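You operate a simulated robot arm through the tools that you are given. There is no shell and no other tool. Be economical: measure what you need, move in short steps, check, and stop when the job is done.

Carry out the task below with a simulated two-armed robot. There is one attempt and no reset: what you move stays moved.

Task
Put one of the grey blocks from the top of the teal cabinet on the low cream shelf. Then push the middle drawer of the teal cabinet shut. Then take the isolated tag and put it in the large blue tray. Do these in the order given.
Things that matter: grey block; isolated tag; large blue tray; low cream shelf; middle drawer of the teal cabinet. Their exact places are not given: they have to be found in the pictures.

It is judged by the outcome, as a careful person would: the job done as asked, and still so three seconds after it is handed in. It fails if anything else is knocked over, pushed out of place, dropped, spilled or broken.

Robot
Two 7-joint arms with fingered hands on one trunk, on a base that drives. Base frame: it is fixed to the floor where the robot stands at the start and does not move with it; the origin is under the middle of the robot, x ahead of it, y to its left, z up; the surface under the hand at the start is at about z = 800. Units: mm, rad, N and s.
The left shoulder is at the start at [29, 216, 1122], the right one opposite. With the tool pointing down near the work surface each hand reaches from about 100 to 680 mm from the robot's upright axis, wherever it stands, measured 20 degrees to its own side. Places, roughly: isolated tag [3750, 750, 750]; low cream shelf [-500, 3100, 300]; middle drawer of the teal cabinet [900, -500, 500]. Payload 3.6 kg a hand.
Tool frame (each hand has its own): the origin (TCP) lies between the finger pads and is the grasp point; the fingertips stand 22 mm ahead of it; z points along the fingers, y is the line along which they close. The gripper opens to 132 mm. The gripper's body begins 60 mm behind the TCP. The gripper is a hand of 4 fingers: y runs from the thumb to the fingers, the wrist lies at [0, 0, -203] in the tool frame.
Orientation is that of the tool frame in the base frame, as a unit quaternion [x, y, z, w]. With the fingers straight down and closing along the base's y, the tool's x points along the base's -x, its y along +y and its z along -z.

Tools
- The arms move only by the tool play_rows. It takes "left_deltas", "right_deltas" or both (then of equal length, played together; a hand with none holds still); each is a list of rows, each a list of 2 entries, a list of its own where there are three numbers: the shift along the tool's x, y, z in mm, then the turn, a rotation vector about the tool's x, y, z in rad. In form: [[[x, y, z], [wx, wy, wz]], ...]. A call has 1 to 12 rows; each row is the pose to reach, as a shift and turn from the pose commanded when the call began, along the tool's axes at that moment. Rows are played at 5 a second. More than 50 mm and 0.15 rad between two rows, and nothing of the call is played. A pose out of reach is approached as far as the arm can. The call stops where the force on the tool passes 40 N (or 10 N more than at its start, if that is more) or the arm is blocked; 0.2 s more then pass. In this call time passes only in rows, and 0.2 s behind the last. The reply holds the time, the measured pose of the TCP, the force on the tool along the base axes, the opening and the grip force, in the units named above and with some noise, with the torque about the TCP (base axes, N m) and any sound that the robot's microphone picked up.
- Cameras (640 x 400 px; columns grow to the right, rows downward): "scene" is now at [161.7, -35.2, 1045.8]; the picture's right is [-0.42, -0.91, 0.00], its down [-0.22, 0.10, -0.97] and it looks along [0.88, -0.40, -0.24] (base axes); focal length 214 px, centre (320, 200). "left" rides on the left gripper at [-53, -53, -84] in its tool frame; the picture's right is [0.71, -0.71, 0.00], its down [0.53, 0.53, -0.67] and it looks along [0.47, 0.47, 0.74] (tool axes); focal length 247 px, centre (320, 200). "right" rides on the right gripper at [53, -53, -84] in its tool frame; the picture's right is [0.71, 0.71, 0.00], its down [-0.53, 0.53, -0.67] and it looks along [-0.47, 0.47, 0.74] (tool axes); focal length 247 px, centre (320, 200).
- get_image(camera): a new picture of that camera. It takes no simulated time.
- lift_body(by): slides the trunk up (or, below 0, down) by that many mm; the arms and the scene camera ride with it, the base frame stays. It gives what a move gives, with no picture.
- drive_base(legs): drives the robot by 1 to 6 legs, each [ahead, turn to the left] in mm and rad, along the robot's own axes; the way and the turn of a leg run together, so that a leg with both is an arc; at most 1500 mm and 3.142 rad a leg. The arms and the cameras ride along, it lands a little off, and it stops where it bumps. It gives what a move gives.
- curl_fingers(finger1, finger2, finger3, thumb_bend, hand): sets how far each is bent, from 0 (flat) to 1 (curled in); at 0.3 the hand is open as for a grip, at 0.7 the pads meet at the TCP. One left out holds its place. A second passes; each finger stops where it meets its share of the squeeze, and holds until it gets a number again. It is the only way to open and close the hand. It gives what a move gives, with no picture; readings hold the bend of each and the force on the fingers (four entries, about 0 where the hand has none), thumb and palm.
- head_to(pan, tilt): turns the head with the scene camera to pan (to the left, within 1.047 rad either way) and tilt (down, from -0.506 to 1.204), counted from straight ahead of the robot. It gives what a move gives.
- probe_pixels(camera, pixels): there is no depth. For up to 12 entries [column, row, z] of the newest picture of that camera ("zoom" is the newest enlarged one), the place [x, y] in the base frame at which the ray of that pixel passes the height z, good to about 2 mm. It takes no simulated time.
- zoom(camera, box): a new picture of the part [left, top, right, bottom] of that camera's present view, enlarged. It takes no simulated time.
- hand_in(): hands the job in; it is judged then, once.

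Keep the steps short. Do not move on a guess: measure, check each grasp and each placing, and mend mistakes. In all there are 110 turns and 100 pictures (those below and enlarged ones count). Leave the grippers open and the arms clear of the work at the hand-in unless told otherwise, and finish with a single line.

The tools are called after ">>>" as a command line: name --argument value ..., lists and objects as JSON in quotes. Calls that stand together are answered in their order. play_rows: Moves the arms, as the interface text tells. Its arguments: {"type":"object","properties":{"left_deltas":{"type":"array"},"right_deltas":{"type":"array"}},"required":[]} The other tools are called the same way: lift_body (by) slides the trunk up or down; curl_fingers (finger1, finger2, finger3, thumb_bend, hand) moves the fingers one by one; drive_base (legs) drives the base; head_to (pan, tilt) turns the head that bears the scene camera; get_image (camera) takes a picture; probe_pixels (camera, pixels) gives the place at which the rays of pixels pass given heights; zoom (camera, box) takes an enlarged picture of a part of a camera's view; hand_in () hands the job in.

At the start:

```text
t: 0.0
left_tcp_pos: [419.6, -5.7, 1080.8]
left_tool_rot: [-0.001, 1.0, 0.001, -0.001]
left_contact_force: [-0.7, -0.8, 0.6]
left_moment: [-0.03, 0.0, -0.01]
left_opening: 132.0
left_finger_force: 0.1
left_shape: jaw
left_bend: [0.3, 0.3, 0.3, 0.3]
left_finger forces: [0.0, 0.0, 0.0, 0.0, 0.0, 0.0]
right_tcp_pos: [301.2, -380.2, 1087.9]
right_tool_rot: [-0.002, 1.0, 0.0, 0.0]
right_contact_force: [-0.2, 0.0, 1.1]
right_moment: [-0.03, 0.0, -0.02]
right_opening: 131.9
right_finger_force: 0.1
right_shape: jaw
right_bend: [0.3, 0.3, 0.3, 0.3]
right_finger forces: [0.0, 0.0, 0.1, 0.1, 0.1, 0.1]
trunk travel left (down, up): [-400.0, 276.0]
robot x, y, heading: [2.5, 1.6, 0.001]
head pan, tilt: [-0.429, 0.241]
```

scene: 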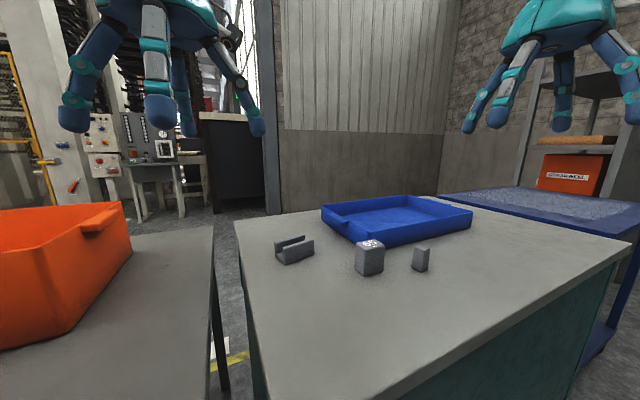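
right: 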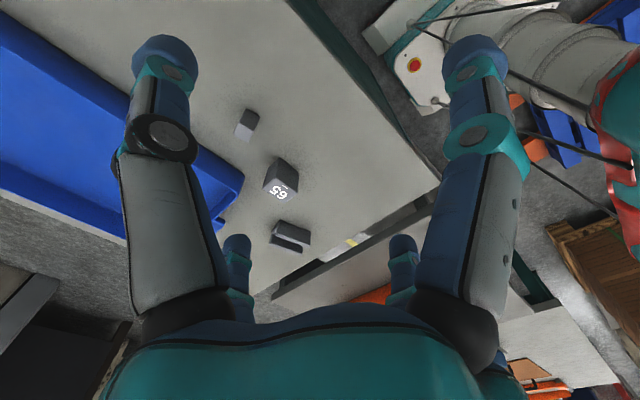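
left: 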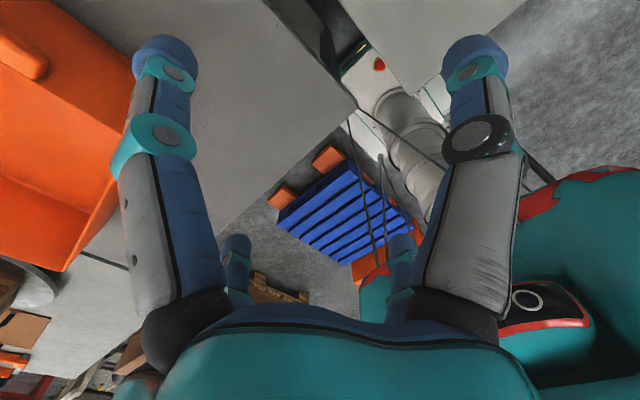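

I see a grey-topped teal cabinet ahead right with a grey channel (294,250), a cube marked 65 (369,258), a small block (420,258) and a blue tray. I'll look closer and measure.

>>> zoom --camera "scene" --box '[230, 180, 490, 342]'

>>> probe_pixels --camera "scene" --pixels '[[358, 273, 800], [383, 272, 800], [414, 270, 800], [428, 270, 800], [276, 260, 800], [313, 256, 800], [234, 221, 800], [254, 400, 800], [375, 400, 800], [630, 238, 800], [387, 247, 800], [471, 229, 800]]'

```text
2.46 times, centred on (360, 261) of scene
```

zoom: 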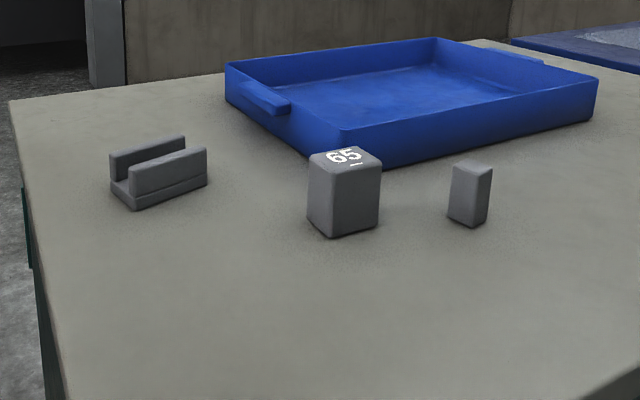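

```text
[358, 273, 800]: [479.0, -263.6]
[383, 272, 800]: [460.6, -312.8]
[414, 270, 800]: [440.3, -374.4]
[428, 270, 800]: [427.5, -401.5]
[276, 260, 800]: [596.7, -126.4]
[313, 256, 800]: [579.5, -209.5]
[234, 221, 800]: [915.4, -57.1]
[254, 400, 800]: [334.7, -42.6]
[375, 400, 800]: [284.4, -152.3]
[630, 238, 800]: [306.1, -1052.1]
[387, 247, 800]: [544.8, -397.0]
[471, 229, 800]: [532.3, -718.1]
```

Next I'll look around: the cabinet's side and the rest of the room.

>>> head_to --pan 1.04 --tilt 0.3

>>> get_image --camera "scene"

>>> head_to --pan 0.15 --tilt 0.3

>>> get_image --camera "scene"

>>> head_to --pan -0.9 --tilt 0.7

>>> get_image --camera "scene"

```text
t: 1.6
left_tcp_pos: [419.1, -5.4, 1081.6]
left_tool_rot: [-0.002, 1.0, 0.0, -0.001]
left_contact_force: [0.3, -0.4, -0.6]
left_moment: [-0.03, 0.03, -0.01]
left_opening: 132.0
left_finger_force: 0.0
left_shape: jaw
left_bend: [0.3, 0.3, 0.3, 0.3]
left_finger forces: [0.0, 0.0, 0.1, 0.0, 0.1, 0.1]
right_tcp_pos: [301.6, -380.5, 1088.7]
right_tool_rot: [-0.002, 1.0, 0.0, 0.0]
right_contact_force: [-0.1, 0.5, -0.1]
right_moment: [0.0, -0.02, -0.01]
right_opening: 131.7
right_finger_force: 0.0
right_shape: jaw
right_bend: [0.3, 0.3, 0.3, 0.3]
right_finger forces: [0.1, 0.0, 0.0, 0.0, 0.1, 0.0]
trunk travel left (down, up): [-400.0, 276.0]
robot x, y, heading: [-1.2, -0.6, -0.001]
head pan, tilt: [1.04, 0.3]
```

```text
95 pictures are left
```

scene: 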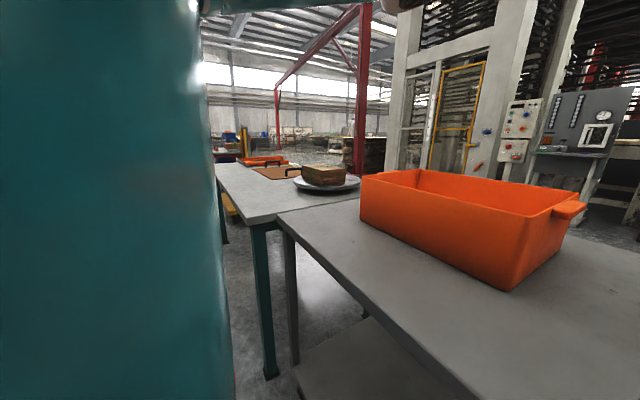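

```text
t: 2.8
left_tcp_pos: [418.9, -4.3, 1081.6]
left_tool_rot: [-0.002, 1.0, 0.0, -0.001]
left_contact_force: [-0.3, -0.7, 0.3]
left_moment: [0.0, 0.01, 0.02]
left_opening: 131.9
left_finger_force: 0.0
left_shape: jaw
left_bend: [0.3, 0.3, 0.3, 0.3]
left_finger forces: [0.0, 0.0, 0.0, 0.1, 0.0, 0.1]
right_tcp_pos: [300.7, -379.7, 1088.6]
right_tool_rot: [-0.002, 1.0, 0.0, 0.0]
right_contact_force: [0.2, 0.7, -0.8]
right_moment: [-0.02, -0.04, 0.0]
right_opening: 131.8
right_finger_force: 0.1
right_shape: jaw
right_bend: [0.3, 0.3, 0.3, 0.3]
right_finger forces: [0.0, 0.1, 0.0, 0.0, 0.0, 0.1]
trunk travel left (down, up): [-400.0, 276.0]
robot x, y, heading: [3.1, 3.8, -0.001]
head pan, tilt: [0.15, 0.3]
```

```text
94 pictures are left
```

scene: 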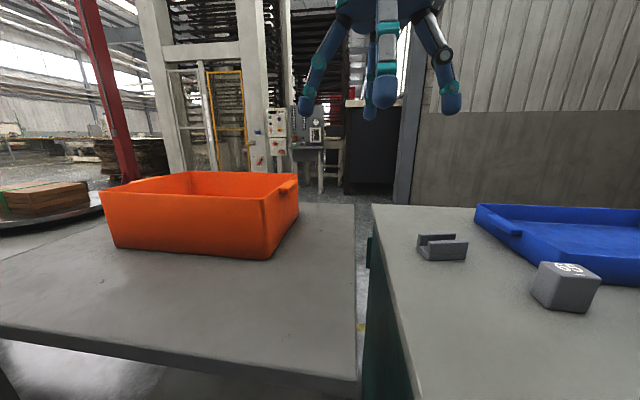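

```text
t: 4.1
left_tcp_pos: [419.0, -4.9, 1081.3]
left_tool_rot: [-0.002, 1.0, 0.0, 0.0]
left_contact_force: [-0.2, -0.1, 0.2]
left_moment: [0.04, -0.03, 0.0]
left_opening: 132.0
left_finger_force: 0.1
left_shape: jaw
left_bend: [0.3, 0.3, 0.3, 0.3]
left_finger forces: [0.0, 0.1, 0.0, 0.0, 0.0, 0.0]
right_tcp_pos: [302.2, -380.4, 1088.7]
right_tool_rot: [-0.002, 1.0, 0.0, 0.0]
right_contact_force: [0.5, 0.0, -0.6]
right_moment: [0.0, 0.0, 0.01]
right_opening: 132.2
right_finger_force: 0.1
right_shape: jaw
right_bend: [0.3, 0.3, 0.3, 0.3]
right_finger forces: [0.1, 0.1, 0.0, 0.1, 0.0, 0.0]
trunk travel left (down, up): [-400.0, 276.0]
robot x, y, heading: [-0.9, 0.1, 0.001]
head pan, tilt: [-0.901, 0.7]
```

```text
93 pictures are left
```

scene: 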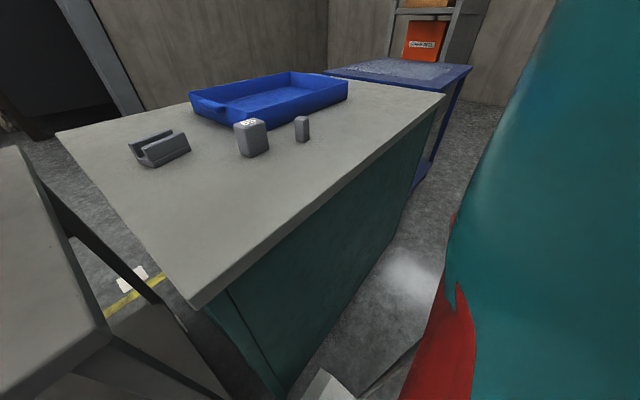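

The cabinet's near side is plain, so the drawers are probably on the far (+x) side. Now I'll measure the small block with the right-hand camera.

>>> zoom --camera "right" --box '[200, 80, 328, 160]'

>>> zoom --camera "scene" --box '[222, 100, 350, 180]'

```text
5.00 times, centred on (264, 120) of right
```

zoom: 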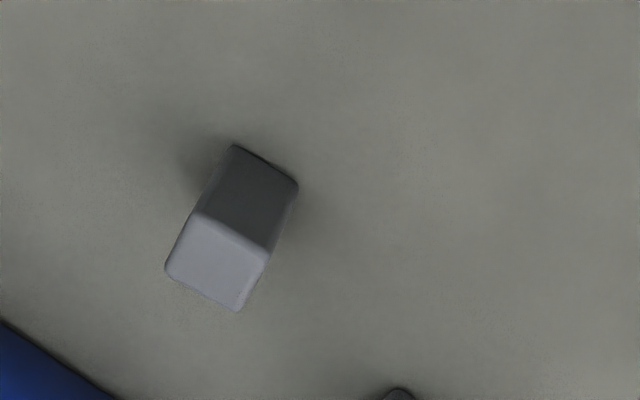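

```text
5.00 times, centred on (286, 140) of scene
```

zoom: 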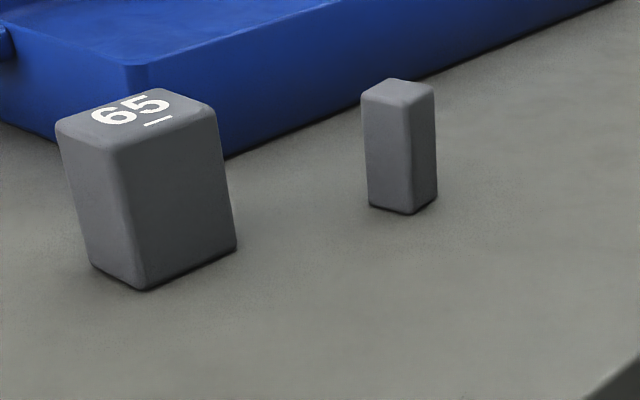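

>>> probe_pixels --camera "zoom" --pixels '[[370, 208, 800], [410, 214, 800], [437, 196, 800], [362, 95, 845], [362, 95, 855], [406, 104, 845], [406, 104, 855], [434, 92, 850]]'

>>> get_image --camera "right"

>>> probe_pixels --camera "right" --pixels '[[246.4, 109.4, 800], [259.4, 117, 800], [240, 122.6, 845], [253.4, 130, 845], [233.4, 134, 845], [248, 142, 845], [240, 122.6, 855], [253.4, 130, 855], [233.4, 134, 855], [248, 142, 855]]'

```text
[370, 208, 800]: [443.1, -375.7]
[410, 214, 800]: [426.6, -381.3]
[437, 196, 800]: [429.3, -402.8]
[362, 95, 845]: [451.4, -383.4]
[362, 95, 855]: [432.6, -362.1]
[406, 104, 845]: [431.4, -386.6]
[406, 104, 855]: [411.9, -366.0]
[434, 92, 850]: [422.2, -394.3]
```

```text
90 pictures are left
```

right: 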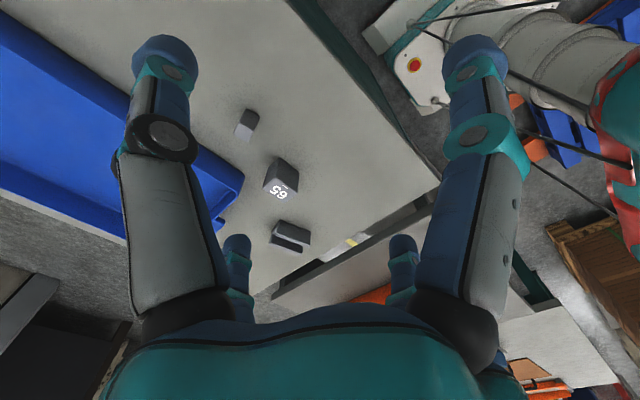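

```text
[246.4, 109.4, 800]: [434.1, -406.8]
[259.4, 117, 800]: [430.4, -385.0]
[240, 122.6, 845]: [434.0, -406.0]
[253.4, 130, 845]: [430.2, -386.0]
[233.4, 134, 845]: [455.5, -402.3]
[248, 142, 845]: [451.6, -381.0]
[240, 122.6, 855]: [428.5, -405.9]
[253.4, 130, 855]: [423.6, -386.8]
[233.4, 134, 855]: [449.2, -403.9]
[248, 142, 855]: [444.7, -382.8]
```

From the right camera the small block is ~21x20x45, centre about (443,-394), turned ~10°. The hand seems to have four fingers in a cross; I'll test which finger opposes the thumb.

>>> curl_fingers --hand "right" --finger1 0.3 --finger2 0.5 --finger3 0.3 --thumb_bend 0.5

>>> get_image --camera "right"

```text
t: 5.1
left_tcp_pos: [418.6, -5.7, 1080.8]
left_tool_rot: [-0.002, 1.0, 0.001, 0.0]
left_contact_force: [-0.1, -0.6, -0.8]
left_moment: [-0.01, -0.01, -0.02]
left_opening: 131.8
left_finger_force: 0.0
left_shape: jaw
left_bend: [0.3, 0.3, 0.3, 0.3]
left_finger forces: [0.0, 0.0, 0.0, 0.0, 0.0, 0.0]
right_tcp_pos: [301.5, -380.6, 1088.2]
right_tool_rot: [-0.002, 1.0, 0.0, 0.0]
right_contact_force: [-0.5, -0.1, -0.6]
right_moment: [-0.01, 0.02, -0.02]
right_opening: 68.1
right_finger_force: 0.1
right_shape: fingers
right_bend: [0.3, 0.5, 0.3, 0.5]
right_finger forces: [0.0, 0.1, 0.1, 0.0, 0.1, 0.1]
trunk travel left (down, up): [-400.0, 276.0]
robot x, y, heading: [2.1, 1.9, -0.004]
head pan, tilt: [-0.901, 0.7]
```

```text
89 pictures are left
```

right: 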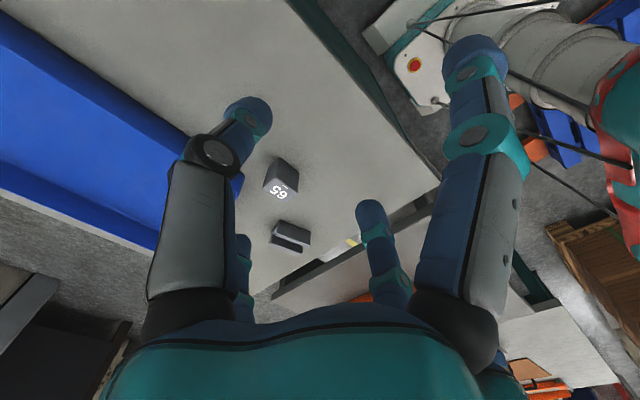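

Thumb and finger2 pinch along y. I'll pre-curl fingers 1 and 3 too (to clear the tray) and move above the block to check.

>>> curl_fingers --hand "right" --finger1 0.5 --finger3 0.5

>>> play_rows --right_deltas '[[[-28, -2.5, 30], [0, 0, -0.034]], [[-56, -5, 60], [0, 0, -0.068]], [[-84, -7.5, 90], [0, 0, -0.102]], [[-112, -10, 120], [0, 0, -0.136]], [[-140, -12.5, 150], [0, 0, -0.17]]]'

>>> get_image --camera "right"

>>> get_image --camera "scene"

```text
t: 6.1
left_tcp_pos: [418.5, -4.4, 1080.6]
left_tool_rot: [-0.002, 1.0, 0.001, -0.001]
left_contact_force: [0.7, -0.4, 0.4]
left_moment: [0.01, 0.0, 0.02]
left_opening: 131.8
left_finger_force: 0.1
left_shape: jaw
left_bend: [0.3, 0.3, 0.3, 0.3]
left_finger forces: [0.0, 0.0, 0.0, 0.0, 0.1, 0.1]
right_tcp_pos: [301.1, -380.2, 1088.9]
right_tool_rot: [-0.002, 1.0, 0.0, 0.0]
right_contact_force: [-0.3, 0.0, -0.5]
right_moment: [-0.05, -0.02, 0.03]
right_opening: 41.5
right_finger_force: 0.0
right_shape: fingers
right_bend: [0.5, 0.5, 0.5, 0.5]
right_finger forces: [0.0, 0.1, 0.0, 0.0, 0.0, 0.0]
trunk travel left (down, up): [-400.0, 276.0]
robot x, y, heading: [5.6, 5.6, -0.002]
head pan, tilt: [-0.901, 0.7]
```

```text
t: 7.3
left_tcp_pos: [418.7, -5.3, 1079.8]
left_tool_rot: [-0.002, 1.0, 0.0, 0.0]
left_contact_force: [0.5, -0.3, -0.3]
left_moment: [-0.03, 0.06, 0.01]
left_opening: 131.7
left_finger_force: 0.0
left_shape: jaw
left_bend: [0.3, 0.3, 0.3, 0.3]
left_finger forces: [0.0, 0.1, 0.0, 0.0, 0.1, 0.1]
right_tcp_pos: [442.3, -390.4, 938.3]
right_tool_rot: [-0.086, 0.996, 0.001, -0.001]
right_contact_force: [-0.3, 0.2, 0.0]
right_moment: [-0.01, -0.03, -0.04]
right_opening: 40.9
right_finger_force: 0.1
right_shape: fingers
right_bend: [0.5, 0.5, 0.5, 0.5]
right_finger forces: [0.1, 0.0, 0.0, 0.0, 0.1, 0.0]
trunk travel left (down, up): [-400.0, 276.0]
robot x, y, heading: [-2.6, -0.4, 0.003]
head pan, tilt: [-0.901, 0.7]
```

```text
88 pictures are left
```

right: 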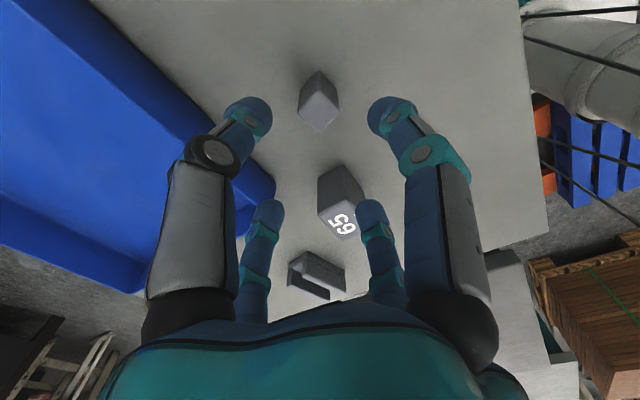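

```text
87 pictures are left
```

scene: 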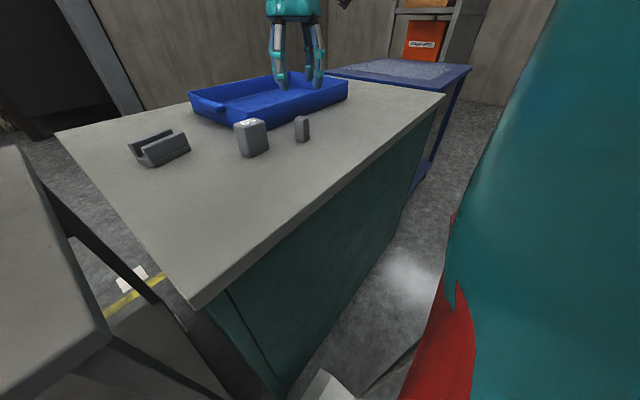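

The block appears as a diamond at (319,100), so the faces are aligned with the fingers. I'll re-measure it from here.

>>> probe_pixels --camera "right" --pixels '[[319, 108, 845], [319, 95, 845], [300, 108, 845], [338, 105, 845], [319, 131, 845], [319, 70, 800], [299, 86, 800], [337, 85, 800]]'

>>> zoom --camera "right" --box '[272, 60, 368, 140]'

```text
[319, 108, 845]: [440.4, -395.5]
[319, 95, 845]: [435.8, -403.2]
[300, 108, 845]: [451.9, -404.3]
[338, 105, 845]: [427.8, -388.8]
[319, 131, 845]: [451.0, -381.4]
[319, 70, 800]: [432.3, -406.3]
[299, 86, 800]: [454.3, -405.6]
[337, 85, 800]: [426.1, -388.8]
```

```text
5.00 times, centred on (320, 100) of right
```

zoom: 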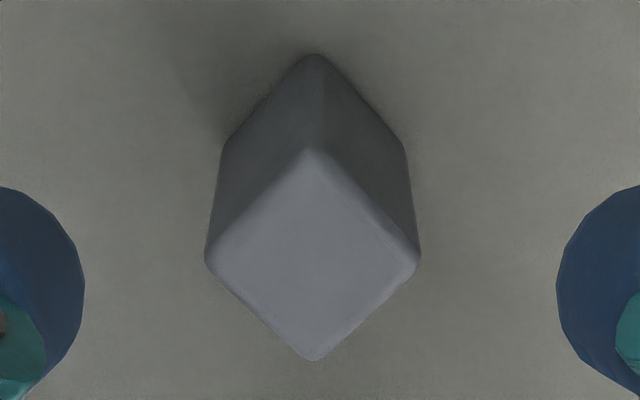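

>>> probe_pixels --camera "zoom" --pixels '[[311, 148, 845], [207, 258, 845], [418, 258, 845], [315, 360, 845], [313, 255, 845], [315, 53, 800], [225, 145, 800], [405, 145, 800], [313, 255, 850]]'

```text
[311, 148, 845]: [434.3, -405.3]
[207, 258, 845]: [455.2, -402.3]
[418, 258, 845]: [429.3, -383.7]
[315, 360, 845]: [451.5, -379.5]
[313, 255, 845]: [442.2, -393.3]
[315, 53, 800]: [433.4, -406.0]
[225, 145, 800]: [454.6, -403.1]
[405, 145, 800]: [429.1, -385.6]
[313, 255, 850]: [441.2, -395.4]
```

Block centre is (442,-393), top about 845. I'll shift 3 mm and descend to TCP z≈827.

>>> play_rows --right_deltas '[[[0, -3, 40]], [[0, -3, 75]], [[0, -3, 95]], [[0, -3, 111]]]'

>>> get_image --camera "right"

```text
refused: a row must be a list of 2 entries
```

```text
85 pictures are left
```

right: 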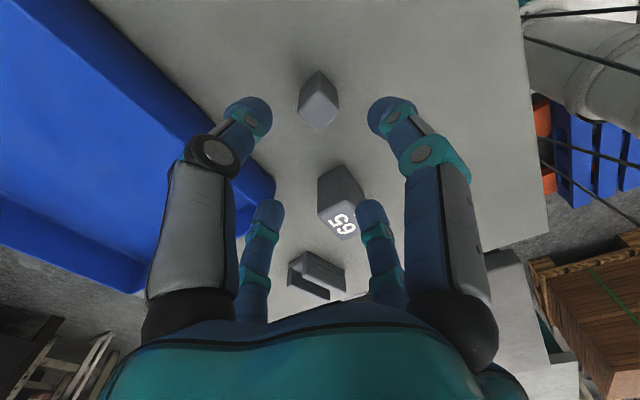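

Same move, each row with its turn entry included.

>>> play_rows --right_deltas '[[[0, -3, 40], [0, 0, 0]], [[0, -3, 75], [0, 0, 0]], [[0, -3, 95], [0, 0, 0]], [[0, -3, 111], [0, 0, 0]]]'

>>> get_image --camera "right"

```text
t: 8.3
left_tcp_pos: [418.9, -4.5, 1080.6]
left_tool_rot: [-0.003, 1.0, 0.0, 0.0]
left_contact_force: [0.0, 0.2, 0.4]
left_moment: [-0.03, 0.0, -0.01]
left_opening: 131.8
left_finger_force: 0.0
left_shape: jaw
left_bend: [0.3, 0.3, 0.3, 0.3]
left_finger forces: [0.0, 0.1, 0.1, 0.0, 0.1, 0.0]
right_tcp_pos: [441.9, -394.4, 827.8]
right_tool_rot: [-0.086, 0.996, -0.001, 0.003]
right_contact_force: [1.1, -1.2, 12.3]
right_moment: [0.07, 0.35, -0.01]
right_opening: 41.6
right_finger_force: 5.8
right_shape: fingers
right_bend: [0.49, 0.5, 0.5, 0.5]
right_finger forces: [8.0, 3.8, 0.0, 0.0, 0.0, 0.1]
trunk travel left (down, up): [-400.0, 276.0]
robot x, y, heading: [-3.6, 4.4, 0.002]
head pan, tilt: [-0.901, 0.7]
```

```text
84 pictures are left
```

right: 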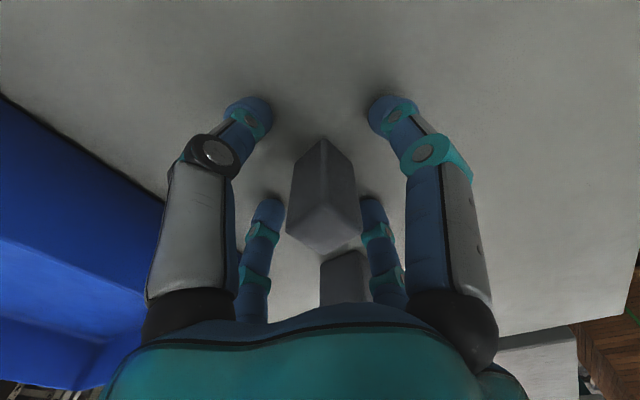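

The fingertips touch the table slightly (12 N). I'll raise 7 mm, then close thumb and finger2.

>>> play_rows --right_deltas '[[[0, 0, -7], [0, 0, 0]]]'

>>> curl_fingers --hand "right" --finger2 0.7 --thumb_bend 0.7

>>> get_image --camera "right"

```text
t: 8.7
left_tcp_pos: [419.4, -4.8, 1082.5]
left_tool_rot: [-0.001, 1.0, 0.0, 0.0]
left_contact_force: [0.6, 0.3, 1.0]
left_moment: [-0.03, -0.03, 0.01]
left_opening: 131.9
left_finger_force: 0.1
left_shape: jaw
left_bend: [0.3, 0.3, 0.3, 0.3]
left_finger forces: [0.0, 0.1, 0.0, 0.0, 0.1, 0.0]
right_tcp_pos: [439.5, -395.0, 833.9]
right_tool_rot: [-0.086, 0.996, -0.001, -0.002]
right_contact_force: [-0.3, -1.2, 0.0]
right_moment: [-0.03, 0.02, 0.0]
right_opening: 41.2
right_finger_force: 0.0
right_shape: fingers
right_bend: [0.5, 0.5, 0.5, 0.5]
right_finger forces: [0.0, 0.0, 0.0, 0.0, 0.0, 0.0]
trunk travel left (down, up): [-400.0, 276.0]
robot x, y, heading: [-0.8, 0.6, -0.0]
head pan, tilt: [-0.901, 0.7]
```

```text
t: 9.7
left_tcp_pos: [418.9, -4.6, 1081.1]
left_tool_rot: [-0.001, 1.0, 0.0, -0.001]
left_contact_force: [-1.5, -0.1, -0.3]
left_moment: [0.0, 0.04, 0.02]
left_opening: 131.8
left_finger_force: 0.0
left_shape: jaw
left_bend: [0.3, 0.3, 0.3, 0.3]
left_finger forces: [0.1, 0.0, 0.0, 0.1, 0.0, 0.0]
right_tcp_pos: [441.1, -394.6, 834.2]
right_tool_rot: [-0.087, 0.996, 0.0, 0.001]
right_contact_force: [-0.2, -0.3, -0.8]
right_moment: [-0.01, 0.01, 0.02]
right_opening: 27.3
right_finger_force: 5.2
right_shape: fingers
right_bend: [0.5, 0.63, 0.5, 0.66]
right_finger forces: [0.1, 5.4, 0.1, 0.0, 5.4, 0.0]
trunk travel left (down, up): [-400.0, 276.0]
robot x, y, heading: [2.3, -1.3, -0.002]
head pan, tilt: [-0.901, 0.7]
```

```text
83 pictures are left
```

right: 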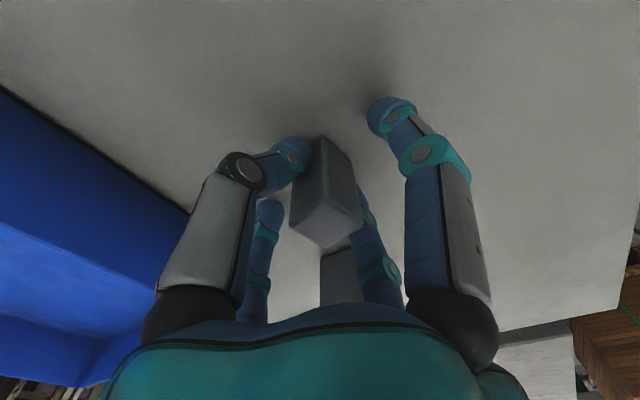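

Gripped with 5.4 N. I'll add fingers 1 and 3 on the other two faces for stability.

>>> curl_fingers --hand "right" --finger1 0.7 --finger3 0.7

>>> play_rows --right_deltas '[[[0, 0, -30], [0, 0, 0]], [[0, 0, -75], [0, 0, 0]], [[0, 0, -120], [0, 0, 0]]]'

>>> get_image --camera "right"

>>> get_image --camera "scene"

```text
t: 10.7
left_tcp_pos: [418.8, -6.1, 1081.4]
left_tool_rot: [-0.001, 1.0, 0.0, -0.001]
left_contact_force: [-0.1, -0.2, 0.3]
left_moment: [0.0, -0.01, 0.01]
left_opening: 132.0
left_finger_force: 0.0
left_shape: jaw
left_bend: [0.3, 0.3, 0.3, 0.3]
left_finger forces: [0.1, 0.0, 0.1, 0.1, 0.1, 0.0]
right_tcp_pos: [442.2, -395.2, 833.0]
right_tool_rot: [-0.086, 0.996, 0.0, -0.001]
right_contact_force: [-0.8, 0.0, -0.2]
right_moment: [-0.01, -0.01, -0.01]
right_opening: 8.0
right_finger_force: 10.0
right_shape: fingers
right_bend: [0.63, 0.63, 0.64, 0.66]
right_finger forces: [4.9, 5.5, 4.1, 0.0, 5.5, 0.1]
trunk travel left (down, up): [-400.0, 276.0]
robot x, y, heading: [2.4, 2.9, 0.002]
head pan, tilt: [-0.901, 0.7]
```

```text
t: 11.5
left_tcp_pos: [418.5, -4.5, 1082.2]
left_tool_rot: [-0.002, 1.0, 0.0, 0.001]
left_contact_force: [0.6, 0.4, 0.7]
left_moment: [-0.01, 0.0, 0.02]
left_opening: 132.0
left_finger_force: 0.0
left_shape: jaw
left_bend: [0.3, 0.3, 0.3, 0.3]
left_finger forces: [0.0, 0.0, 0.0, 0.0, 0.0, 0.0]
right_tcp_pos: [440.8, -396.7, 955.7]
right_tool_rot: [-0.086, 0.996, 0.001, -0.001]
right_contact_force: [0.1, -0.6, 0.7]
right_moment: [0.0, 0.02, -0.02]
right_opening: 7.9
right_finger_force: 10.2
right_shape: fingers
right_bend: [0.63, 0.63, 0.64, 0.66]
right_finger forces: [4.8, 5.6, 4.1, 0.1, 5.5, 0.1]
trunk travel left (down, up): [-400.0, 276.0]
robot x, y, heading: [0.9, -3.5, 0.001]
head pan, tilt: [-0.901, 0.7]
```

```text
82 pictures are left
```

right: 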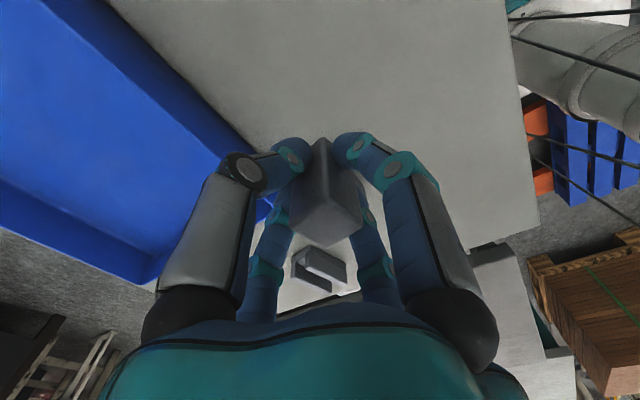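

```text
81 pictures are left
```

scene: 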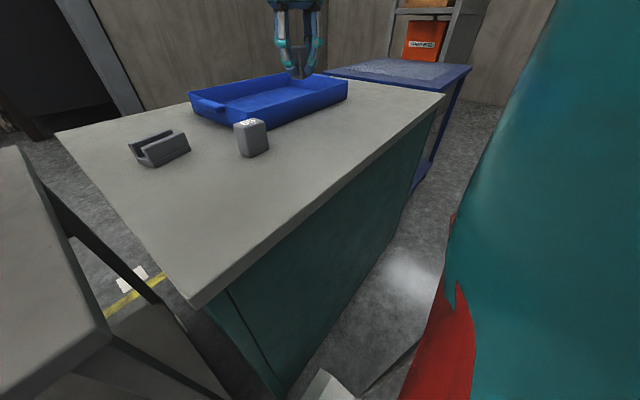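

Lifted with all four fingers on it. I'll bring the hand in and up for driving, then look left.

>>> play_rows --right_deltas '[[[5, 3, -40], [0, 0, 0]], [[35, 23, -75], [0, 0, 0]], [[65, 43, -100], [0, 0, 0]], [[97, 63, -115], [0, 0, 0]], [[128, 83, -125], [0, 0, 0]]]'

>>> head_to --pan 1.0 --tilt 0.6

>>> get_image --camera "scene"

```text
refused: row 2 steps farther than a row can; nothing moved
```

```text
t: 13.3
left_tcp_pos: [419.0, -3.7, 1081.0]
left_tool_rot: [-0.001, 1.0, 0.0, -0.002]
left_contact_force: [0.2, -1.6, -0.9]
left_moment: [0.0, 0.04, -0.04]
left_opening: 131.5
left_finger_force: 0.1
left_shape: jaw
left_bend: [0.3, 0.3, 0.3, 0.3]
left_finger forces: [0.0, 0.1, 0.0, 0.0, 0.0, 0.1]
right_tcp_pos: [442.0, -396.7, 954.1]
right_tool_rot: [-0.086, 0.996, 0.0, 0.0]
right_contact_force: [0.4, 0.2, -0.5]
right_moment: [0.0, -0.02, 0.0]
right_opening: 7.8
right_finger_force: 10.0
right_shape: fingers
right_bend: [0.63, 0.63, 0.64, 0.66]
right_finger forces: [4.9, 5.5, 4.2, 0.1, 5.5, 0.0]
trunk travel left (down, up): [-400.0, 276.0]
robot x, y, heading: [2.1, -1.7, -0.002]
head pan, tilt: [1.0, 0.6]
```

```text
80 pictures are left
```

scene: 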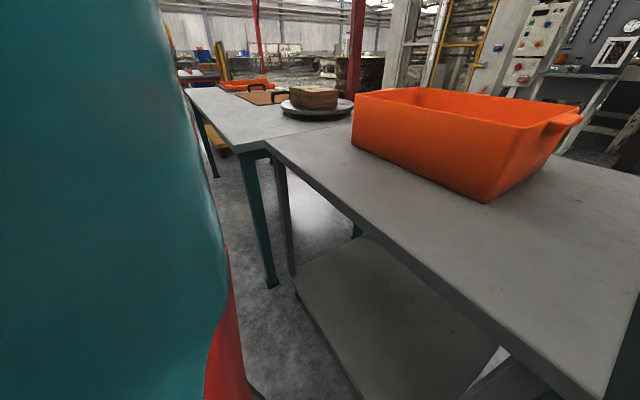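

>>> play_rows --right_deltas '[[[5, 3, -40], [0, 0, 0]], [[25, 15, -75], [0, 0, 0]], [[55, 36, -100], [0, 0, 0]], [[92, 60, -115], [0, 0, 0]], [[128, 83, -125], [0, 0, 0]]]'

>>> probe_pixels --camera "scene" --pixels '[[266, 150, 800], [580, 390, 800], [239, 152, 800], [186, 93, 800], [358, 95, 930], [270, 287, 0], [215, 177, 0]]'

```text
t: 14.5
left_tcp_pos: [419.2, -5.6, 1082.2]
left_tool_rot: [-0.001, 1.0, 0.0, -0.001]
left_contact_force: [0.1, -0.5, 1.2]
left_moment: [0.01, 0.01, 0.0]
left_opening: 132.1
left_finger_force: 0.0
left_shape: jaw
left_bend: [0.3, 0.3, 0.3, 0.3]
left_finger forces: [0.1, 0.0, 0.1, 0.0, 0.0, 0.1]
right_tcp_pos: [299.8, -334.1, 1079.3]
right_tool_rot: [-0.086, 0.996, 0.0, 0.0]
right_contact_force: [0.3, 0.6, -0.4]
right_moment: [0.03, -0.01, 0.01]
right_opening: 8.0
right_finger_force: 10.4
right_shape: fingers
right_bend: [0.63, 0.63, 0.64, 0.66]
right_finger forces: [4.7, 5.4, 4.2, 0.0, 5.4, 0.0]
trunk travel left (down, up): [-400.0, 276.0]
robot x, y, heading: [-0.1, 0.8, -0.004]
head pan, tilt: [1.0, 0.6]
```

```text
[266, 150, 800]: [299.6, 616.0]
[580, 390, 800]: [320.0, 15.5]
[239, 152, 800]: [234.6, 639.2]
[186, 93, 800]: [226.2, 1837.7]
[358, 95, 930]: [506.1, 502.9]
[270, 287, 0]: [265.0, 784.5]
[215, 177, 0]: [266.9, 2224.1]
```

Tables run left along x≈230–300. I'll turn left 90° in place and look along +y.

>>> drive_base --legs '[[0, 1.571]]'

>>> head_to --pan 0.2 --tilt 0.35

>>> get_image --camera "scene"

```text
t: 16.7
left_tcp_pos: [339.0, 194.9, 1080.1]
left_tool_rot: [-0.265, 0.964, -0.002, 0.0]
left_contact_force: [-0.2, -0.1, -0.5]
left_moment: [-0.05, 0.04, -0.02]
left_opening: 132.1
left_finger_force: 0.0
left_shape: jaw
left_bend: [0.3, 0.3, 0.3, 0.3]
left_finger forces: [0.0, 0.0, 0.0, 0.0, 0.0, 0.1]
right_tcp_pos: [406.1, -151.1, 1080.9]
right_tool_rot: [-0.344, 0.939, -0.002, -0.001]
right_contact_force: [0.4, -0.2, -0.4]
right_moment: [-0.05, -0.02, -0.02]
right_opening: 7.7
right_finger_force: 10.0
right_shape: fingers
right_bend: [0.64, 0.63, 0.64, 0.66]
right_finger forces: [4.7, 5.4, 4.3, 0.0, 5.8, 0.0]
trunk travel left (down, up): [-400.0, 276.0]
robot x, y, heading: [-13.0, -29.3, 0.481]
head pan, tilt: [1.0, 0.6]
stopped in leg 1: the robot was blocked; the commanded pose is now the measured one
```

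```text
t: 17.9
left_tcp_pos: [339.9, 191.7, 1082.0]
left_tool_rot: [-0.264, 0.964, 0.0, 0.0]
left_contact_force: [0.0, -0.3, 0.2]
left_moment: [0.03, 0.02, -0.01]
left_opening: 132.0
left_finger_force: 0.1
left_shape: jaw
left_bend: [0.3, 0.3, 0.3, 0.3]
left_finger forces: [0.0, 0.0, 0.1, 0.0, 0.1, 0.1]
right_tcp_pos: [404.3, -152.1, 1080.8]
right_tool_rot: [-0.343, 0.939, -0.002, 0.001]
right_contact_force: [-0.2, -0.7, 0.5]
right_moment: [0.01, 0.0, 0.02]
right_opening: 7.6
right_finger_force: 9.7
right_shape: fingers
right_bend: [0.64, 0.63, 0.64, 0.66]
right_finger forces: [4.7, 5.4, 4.4, 0.0, 5.6, 0.0]
trunk travel left (down, up): [-400.0, 276.0]
robot x, y, heading: [-16.5, -28.1, 0.481]
head pan, tilt: [0.201, 0.351]
```

```text
79 pictures are left
```

scene: 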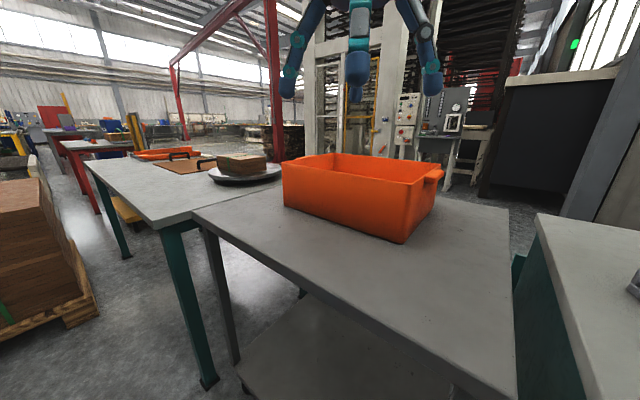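

The base bumped something (perhaps the near table's lower frame) while turning. I'll measure surroundings before backing off.

>>> probe_pixels --camera "scene" --pixels '[[97, 312, 0], [40, 180, 600], [205, 388, 0], [0, 385, 0], [232, 360, 0], [517, 400, 500], [240, 385, 200], [194, 212, 800], [513, 340, 800], [537, 215, 800]]'

>>> get_image --camera "left"

>>> head_to --pan -0.3 --tilt 1.15

>>> get_image --camera "scene"

```text
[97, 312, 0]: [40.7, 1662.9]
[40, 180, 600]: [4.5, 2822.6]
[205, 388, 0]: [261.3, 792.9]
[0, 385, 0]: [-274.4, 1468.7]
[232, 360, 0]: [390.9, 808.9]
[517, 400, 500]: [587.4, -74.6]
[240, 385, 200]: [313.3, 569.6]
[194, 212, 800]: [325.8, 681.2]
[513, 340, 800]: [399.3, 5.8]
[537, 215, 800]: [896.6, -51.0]
```

```text
78 pictures are left
```

left: 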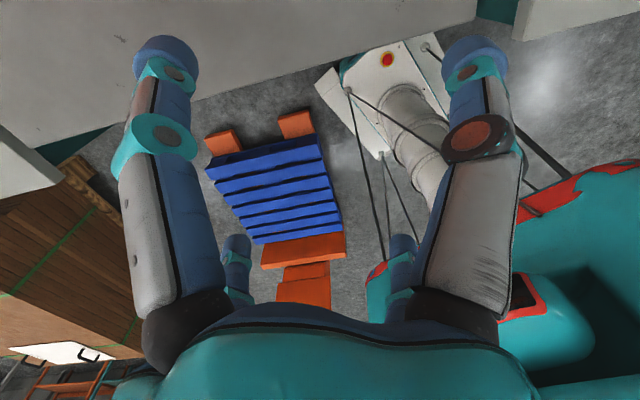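

```text
t: 19.0
left_tcp_pos: [338.9, 190.8, 1081.6]
left_tool_rot: [-0.263, 0.965, 0.0, 0.0]
left_contact_force: [-0.8, -0.2, 0.1]
left_moment: [0.02, -0.01, 0.03]
left_opening: 131.6
left_finger_force: 0.2
left_shape: jaw
left_bend: [0.3, 0.3, 0.3, 0.3]
left_finger forces: [0.1, 0.1, 0.1, 0.0, 0.0, 0.0]
right_tcp_pos: [403.5, -152.9, 1079.4]
right_tool_rot: [-0.342, 0.94, -0.001, 0.001]
right_contact_force: [1.0, 1.1, 0.0]
right_moment: [0.0, -0.03, 0.01]
right_opening: 7.5
right_finger_force: 10.4
right_shape: fingers
right_bend: [0.64, 0.63, 0.64, 0.66]
right_finger forces: [4.8, 5.3, 4.3, 0.0, 5.7, 0.0]
trunk travel left (down, up): [-400.0, 276.0]
robot x, y, heading: [-18.3, -28.8, 0.483]
head pan, tilt: [-0.3, 1.15]
```

```text
77 pictures are left
```

scene: 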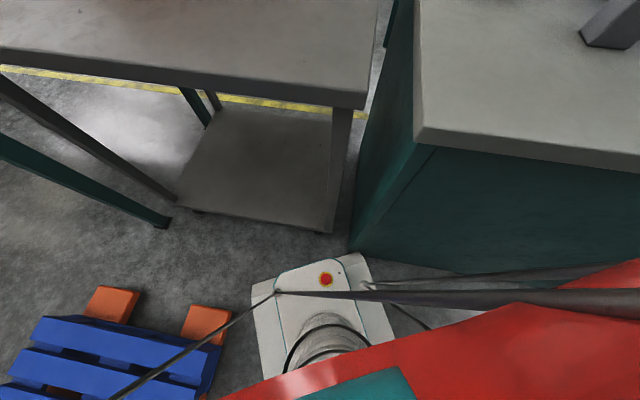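

The base's front corner is against the cabinet's foot and a blue pallet sits to the left on the floor. I'll measure these.

>>> probe_pixels --camera "scene" --pixels '[[350, 255, 0], [345, 255, 200], [255, 283, 200], [140, 292, 100], [188, 306, 100], [232, 310, 100], [45, 318, 150], [100, 290, 100], [335, 232, 0], [163, 225, 0], [178, 205, 200], [325, 278, 250]]'

>>> probe_pixels --camera "left" --pixels '[[315, 70, 250], [380, 155, 250], [205, 138, 150], [312, 110, 150], [345, 240, 150], [260, 265, 150], [275, 300, 150], [345, 255, 100], [330, 155, 150], [120, 235, 300], [60, 160, 600], [0, 345, 600]]'

```text
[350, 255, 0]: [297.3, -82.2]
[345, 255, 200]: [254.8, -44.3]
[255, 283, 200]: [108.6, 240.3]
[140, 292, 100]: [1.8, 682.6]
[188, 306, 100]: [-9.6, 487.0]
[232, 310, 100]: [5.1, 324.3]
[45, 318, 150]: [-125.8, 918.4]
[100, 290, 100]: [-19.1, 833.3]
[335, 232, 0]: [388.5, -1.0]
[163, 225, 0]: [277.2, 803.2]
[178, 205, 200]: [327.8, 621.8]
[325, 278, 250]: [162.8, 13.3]
```

```text
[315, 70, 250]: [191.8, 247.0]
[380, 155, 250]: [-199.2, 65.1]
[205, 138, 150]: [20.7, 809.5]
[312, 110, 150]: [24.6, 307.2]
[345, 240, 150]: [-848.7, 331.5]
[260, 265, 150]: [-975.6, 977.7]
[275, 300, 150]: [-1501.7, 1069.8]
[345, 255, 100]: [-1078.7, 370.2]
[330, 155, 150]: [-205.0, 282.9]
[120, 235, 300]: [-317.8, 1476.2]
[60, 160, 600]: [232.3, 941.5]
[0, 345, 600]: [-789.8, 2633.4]
```

A blue pallet occupies about x −850..20, y 300..900, so I must go around it. I'll back off 80 mm, turn left and look along −x and +y.

>>> drive_base --legs '[[-80, 0], [0, 1.1]]'

>>> head_to --pan 1.0 --tilt 0.5

>>> get_image --camera "scene"

>>> head_to --pan 0.0 --tilt 0.5

>>> get_image --camera "scene"

```text
t: 22.2
left_tcp_pos: [-22.2, 352.8, 1081.7]
left_tool_rot: [-0.644, 0.765, -0.001, 0.0]
left_contact_force: [0.3, -0.4, -0.9]
left_moment: [-0.02, 0.0, 0.02]
left_opening: 132.0
left_finger_force: 0.1
left_shape: jaw
left_bend: [0.3, 0.3, 0.3, 0.3]
left_finger forces: [0.1, 0.0, 0.0, 0.0, 0.0, 0.1]
right_tcp_pos: [280.6, 182.1, 1079.7]
right_tool_rot: [-0.706, 0.709, -0.002, 0.001]
right_contact_force: [0.1, -0.5, -0.1]
right_moment: [-0.05, 0.02, 0.03]
right_opening: 7.5
right_finger_force: 10.0
right_shape: fingers
right_bend: [0.64, 0.63, 0.64, 0.66]
right_finger forces: [4.7, 5.3, 4.3, 0.0, 5.7, 0.0]
trunk travel left (down, up): [-400.0, 276.0]
robot x, y, heading: [-50.8, -76.1, 1.363]
head pan, tilt: [-0.3, 1.15]
stopped in leg 2: the robot was blocked; the commanded pose is now the measured one
```

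```text
t: 23.7
left_tcp_pos: [-22.4, 351.8, 1082.9]
left_tool_rot: [-0.644, 0.765, 0.0, 0.001]
left_contact_force: [1.2, -0.3, -0.4]
left_moment: [-0.02, -0.01, 0.0]
left_opening: 131.9
left_finger_force: 0.0
left_shape: jaw
left_bend: [0.3, 0.3, 0.3, 0.3]
left_finger forces: [0.0, 0.0, 0.0, 0.0, 0.1, 0.0]
right_tcp_pos: [282.5, 180.0, 1081.0]
right_tool_rot: [-0.706, 0.708, -0.001, 0.001]
right_contact_force: [-0.4, -0.1, -0.7]
right_moment: [0.03, -0.02, -0.03]
right_opening: 7.3
right_finger_force: 10.2
right_shape: fingers
right_bend: [0.64, 0.63, 0.64, 0.66]
right_finger forces: [4.6, 5.4, 4.1, 0.0, 5.8, 0.1]
trunk travel left (down, up): [-400.0, 276.0]
robot x, y, heading: [-50.8, -70.9, 1.365]
head pan, tilt: [1.0, 0.499]
```

```text
76 pictures are left
```

scene: 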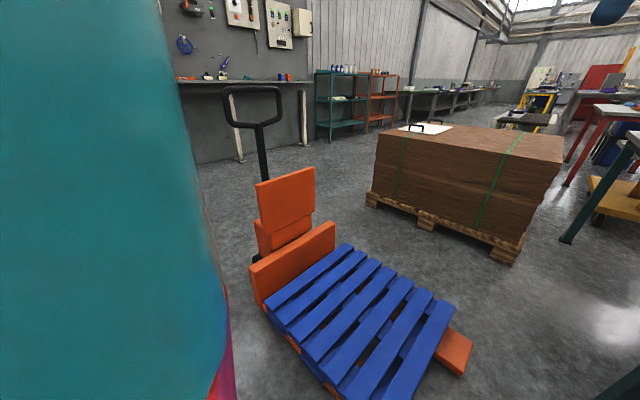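

```text
t: 24.9
left_tcp_pos: [-22.8, 352.0, 1083.2]
left_tool_rot: [-0.644, 0.765, 0.001, 0.001]
left_contact_force: [-0.5, 0.9, -0.2]
left_moment: [-0.01, 0.02, 0.0]
left_opening: 132.0
left_finger_force: 0.1
left_shape: jaw
left_bend: [0.3, 0.3, 0.3, 0.3]
left_finger forces: [0.0, 0.0, 0.1, 0.1, 0.0, 0.0]
right_tcp_pos: [282.5, 178.5, 1080.7]
right_tool_rot: [-0.706, 0.709, -0.002, 0.0]
right_contact_force: [-0.2, 0.7, -0.6]
right_moment: [-0.01, -0.01, 0.01]
right_opening: 7.3
right_finger_force: 9.9
right_shape: fingers
right_bend: [0.64, 0.63, 0.64, 0.66]
right_finger forces: [4.6, 5.4, 4.3, 0.1, 5.7, 0.0]
trunk travel left (down, up): [-400.0, 276.0]
robot x, y, heading: [-48.2, -70.9, 1.37]
head pan, tilt: [0.0, 0.499]
```

```text
75 pictures are left
```

scene: 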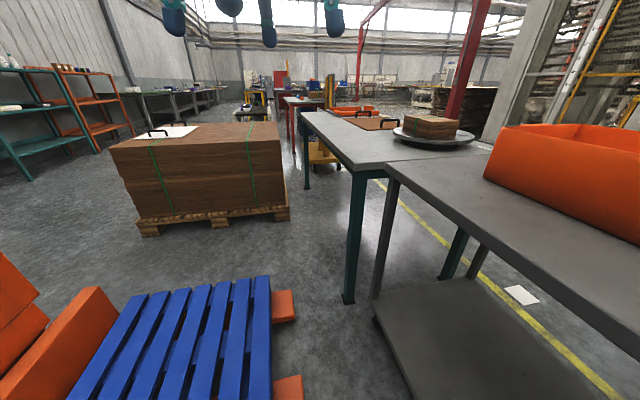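

A pallet jack with blue pallet, and a stacked wooden pallet beyond. I'll measure passable gaps.

>>> probe_pixels --camera "scene" --pixels '[[296, 293, 60], [272, 278, 130], [300, 375, 60], [273, 398, 130], [288, 220, 0], [142, 236, 0], [348, 302, 0], [306, 188, 0], [375, 320, 200], [410, 398, 200], [38, 290, 250], [118, 300, 250]]'

>>> head_to --pan 0.3 --tilt 1.2

>>> get_image --camera "scene"

>>> head_to --pan -0.9 --tilt 1.2

>>> get_image --camera "scene"

```text
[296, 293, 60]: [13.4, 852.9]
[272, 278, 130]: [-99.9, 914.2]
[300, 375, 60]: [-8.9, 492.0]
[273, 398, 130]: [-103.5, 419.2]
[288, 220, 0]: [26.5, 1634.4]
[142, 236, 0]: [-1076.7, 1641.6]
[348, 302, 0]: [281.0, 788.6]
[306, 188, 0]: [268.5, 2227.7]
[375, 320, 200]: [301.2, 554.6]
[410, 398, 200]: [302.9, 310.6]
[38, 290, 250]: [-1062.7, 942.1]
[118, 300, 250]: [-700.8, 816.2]
```

```text
t: 26.0
left_tcp_pos: [-22.0, 351.7, 1082.5]
left_tool_rot: [-0.643, 0.766, 0.001, 0.0]
left_contact_force: [-0.7, -0.1, 0.0]
left_moment: [0.02, 0.01, 0.02]
left_opening: 132.1
left_finger_force: 0.0
left_shape: jaw
left_bend: [0.3, 0.3, 0.3, 0.3]
left_finger forces: [0.0, 0.0, 0.0, 0.0, 0.1, 0.1]
right_tcp_pos: [282.2, 178.8, 1080.9]
right_tool_rot: [-0.706, 0.708, -0.001, 0.001]
right_contact_force: [-0.5, -1.2, -0.8]
right_moment: [0.02, 0.0, 0.0]
right_opening: 7.4
right_finger_force: 10.1
right_shape: fingers
right_bend: [0.64, 0.63, 0.64, 0.66]
right_finger forces: [4.7, 5.4, 4.1, 0.0, 5.7, 0.0]
trunk travel left (down, up): [-400.0, 276.0]
robot x, y, heading: [-49.2, -72.2, 1.361]
head pan, tilt: [0.3, 1.201]
```

```text
74 pictures are left
```

scene: 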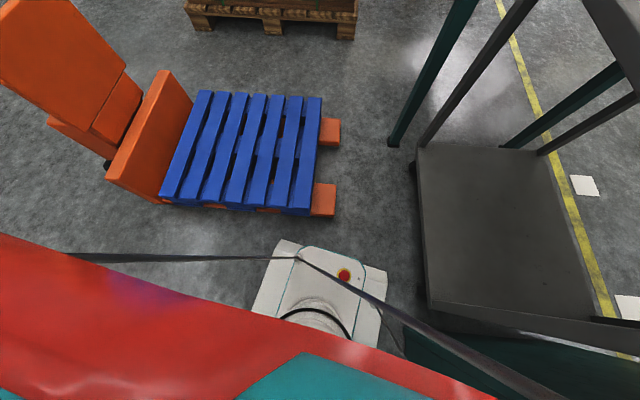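

```text
t: 27.4
left_tcp_pos: [-22.7, 351.7, 1083.7]
left_tool_rot: [-0.644, 0.765, 0.001, 0.001]
left_contact_force: [0.0, 0.4, -0.8]
left_moment: [-0.02, 0.0, 0.02]
left_opening: 132.2
left_finger_force: 0.0
left_shape: jaw
left_bend: [0.3, 0.3, 0.3, 0.3]
left_finger forces: [0.0, 0.0, 0.0, 0.0, 0.1, 0.0]
right_tcp_pos: [282.5, 178.8, 1080.5]
right_tool_rot: [-0.706, 0.708, -0.002, 0.002]
right_contact_force: [-0.3, 0.1, -0.9]
right_moment: [-0.03, 0.03, 0.0]
right_opening: 7.1
right_finger_force: 10.3
right_shape: fingers
right_bend: [0.64, 0.63, 0.64, 0.66]
right_finger forces: [4.7, 5.4, 4.1, 0.1, 5.6, 0.0]
trunk travel left (down, up): [-400.0, 276.0]
robot x, y, heading: [-48.5, -72.1, 1.365]
head pan, tilt: [-0.901, 1.201]
```

```text
73 pictures are left
```

scene: 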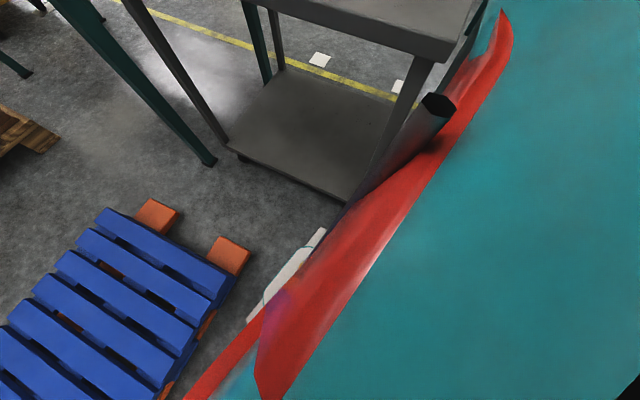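

Blocked again, apparently by something on the rear-left that my shoulder hides. I'll use hand cameras to look.

>>> get_image --camera "left"

>>> get_image --camera "right"

```text
72 pictures are left
```

left: 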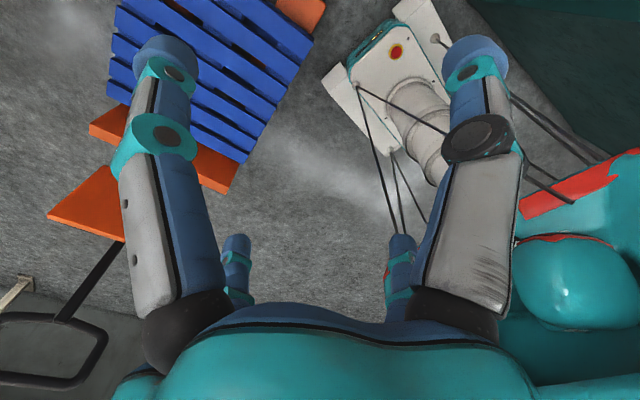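

```text
71 pictures are left
```

right: 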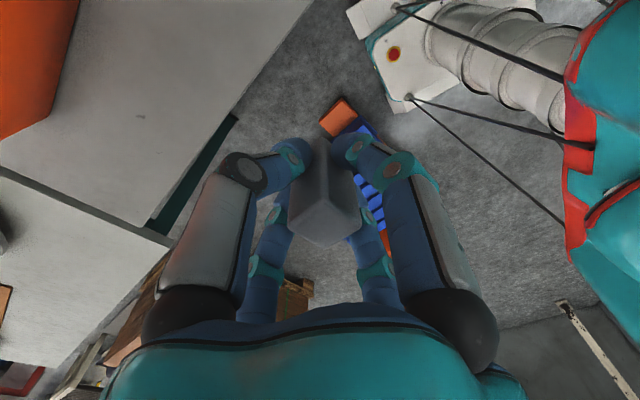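

>>> probe_pixels --camera "left" --pixels '[[322, 85, 150], [375, 160, 150], [348, 60, 250], [395, 155, 250], [415, 0, 250], [338, 68, 150], [300, 30, 130], [245, 160, 130], [285, 85, 130], [235, 190, 60]]'

>>> probe_pixels --camera "right" --pixels '[[347, 10, 150], [402, 110, 150], [415, 105, 150], [368, 40, 250], [335, 120, 60]]'

>>> zoom --camera "left" --box '[300, 0, 500, 125]'

```text
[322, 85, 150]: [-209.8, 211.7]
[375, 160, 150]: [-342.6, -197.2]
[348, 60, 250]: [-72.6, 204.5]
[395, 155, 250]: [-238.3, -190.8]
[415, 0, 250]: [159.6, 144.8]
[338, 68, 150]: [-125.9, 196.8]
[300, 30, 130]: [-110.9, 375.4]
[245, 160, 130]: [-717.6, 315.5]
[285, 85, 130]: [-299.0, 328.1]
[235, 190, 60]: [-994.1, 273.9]
```

```text
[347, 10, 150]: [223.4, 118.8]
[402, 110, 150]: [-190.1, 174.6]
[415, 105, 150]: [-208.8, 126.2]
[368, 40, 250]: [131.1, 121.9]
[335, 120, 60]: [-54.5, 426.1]
```

```text
3.20 times, centred on (400, 62) of left
```

zoom: 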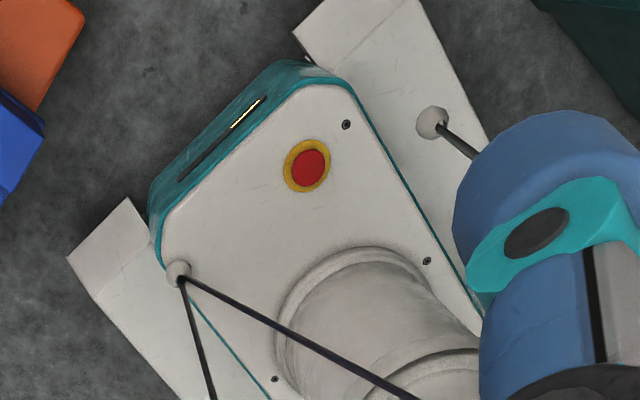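

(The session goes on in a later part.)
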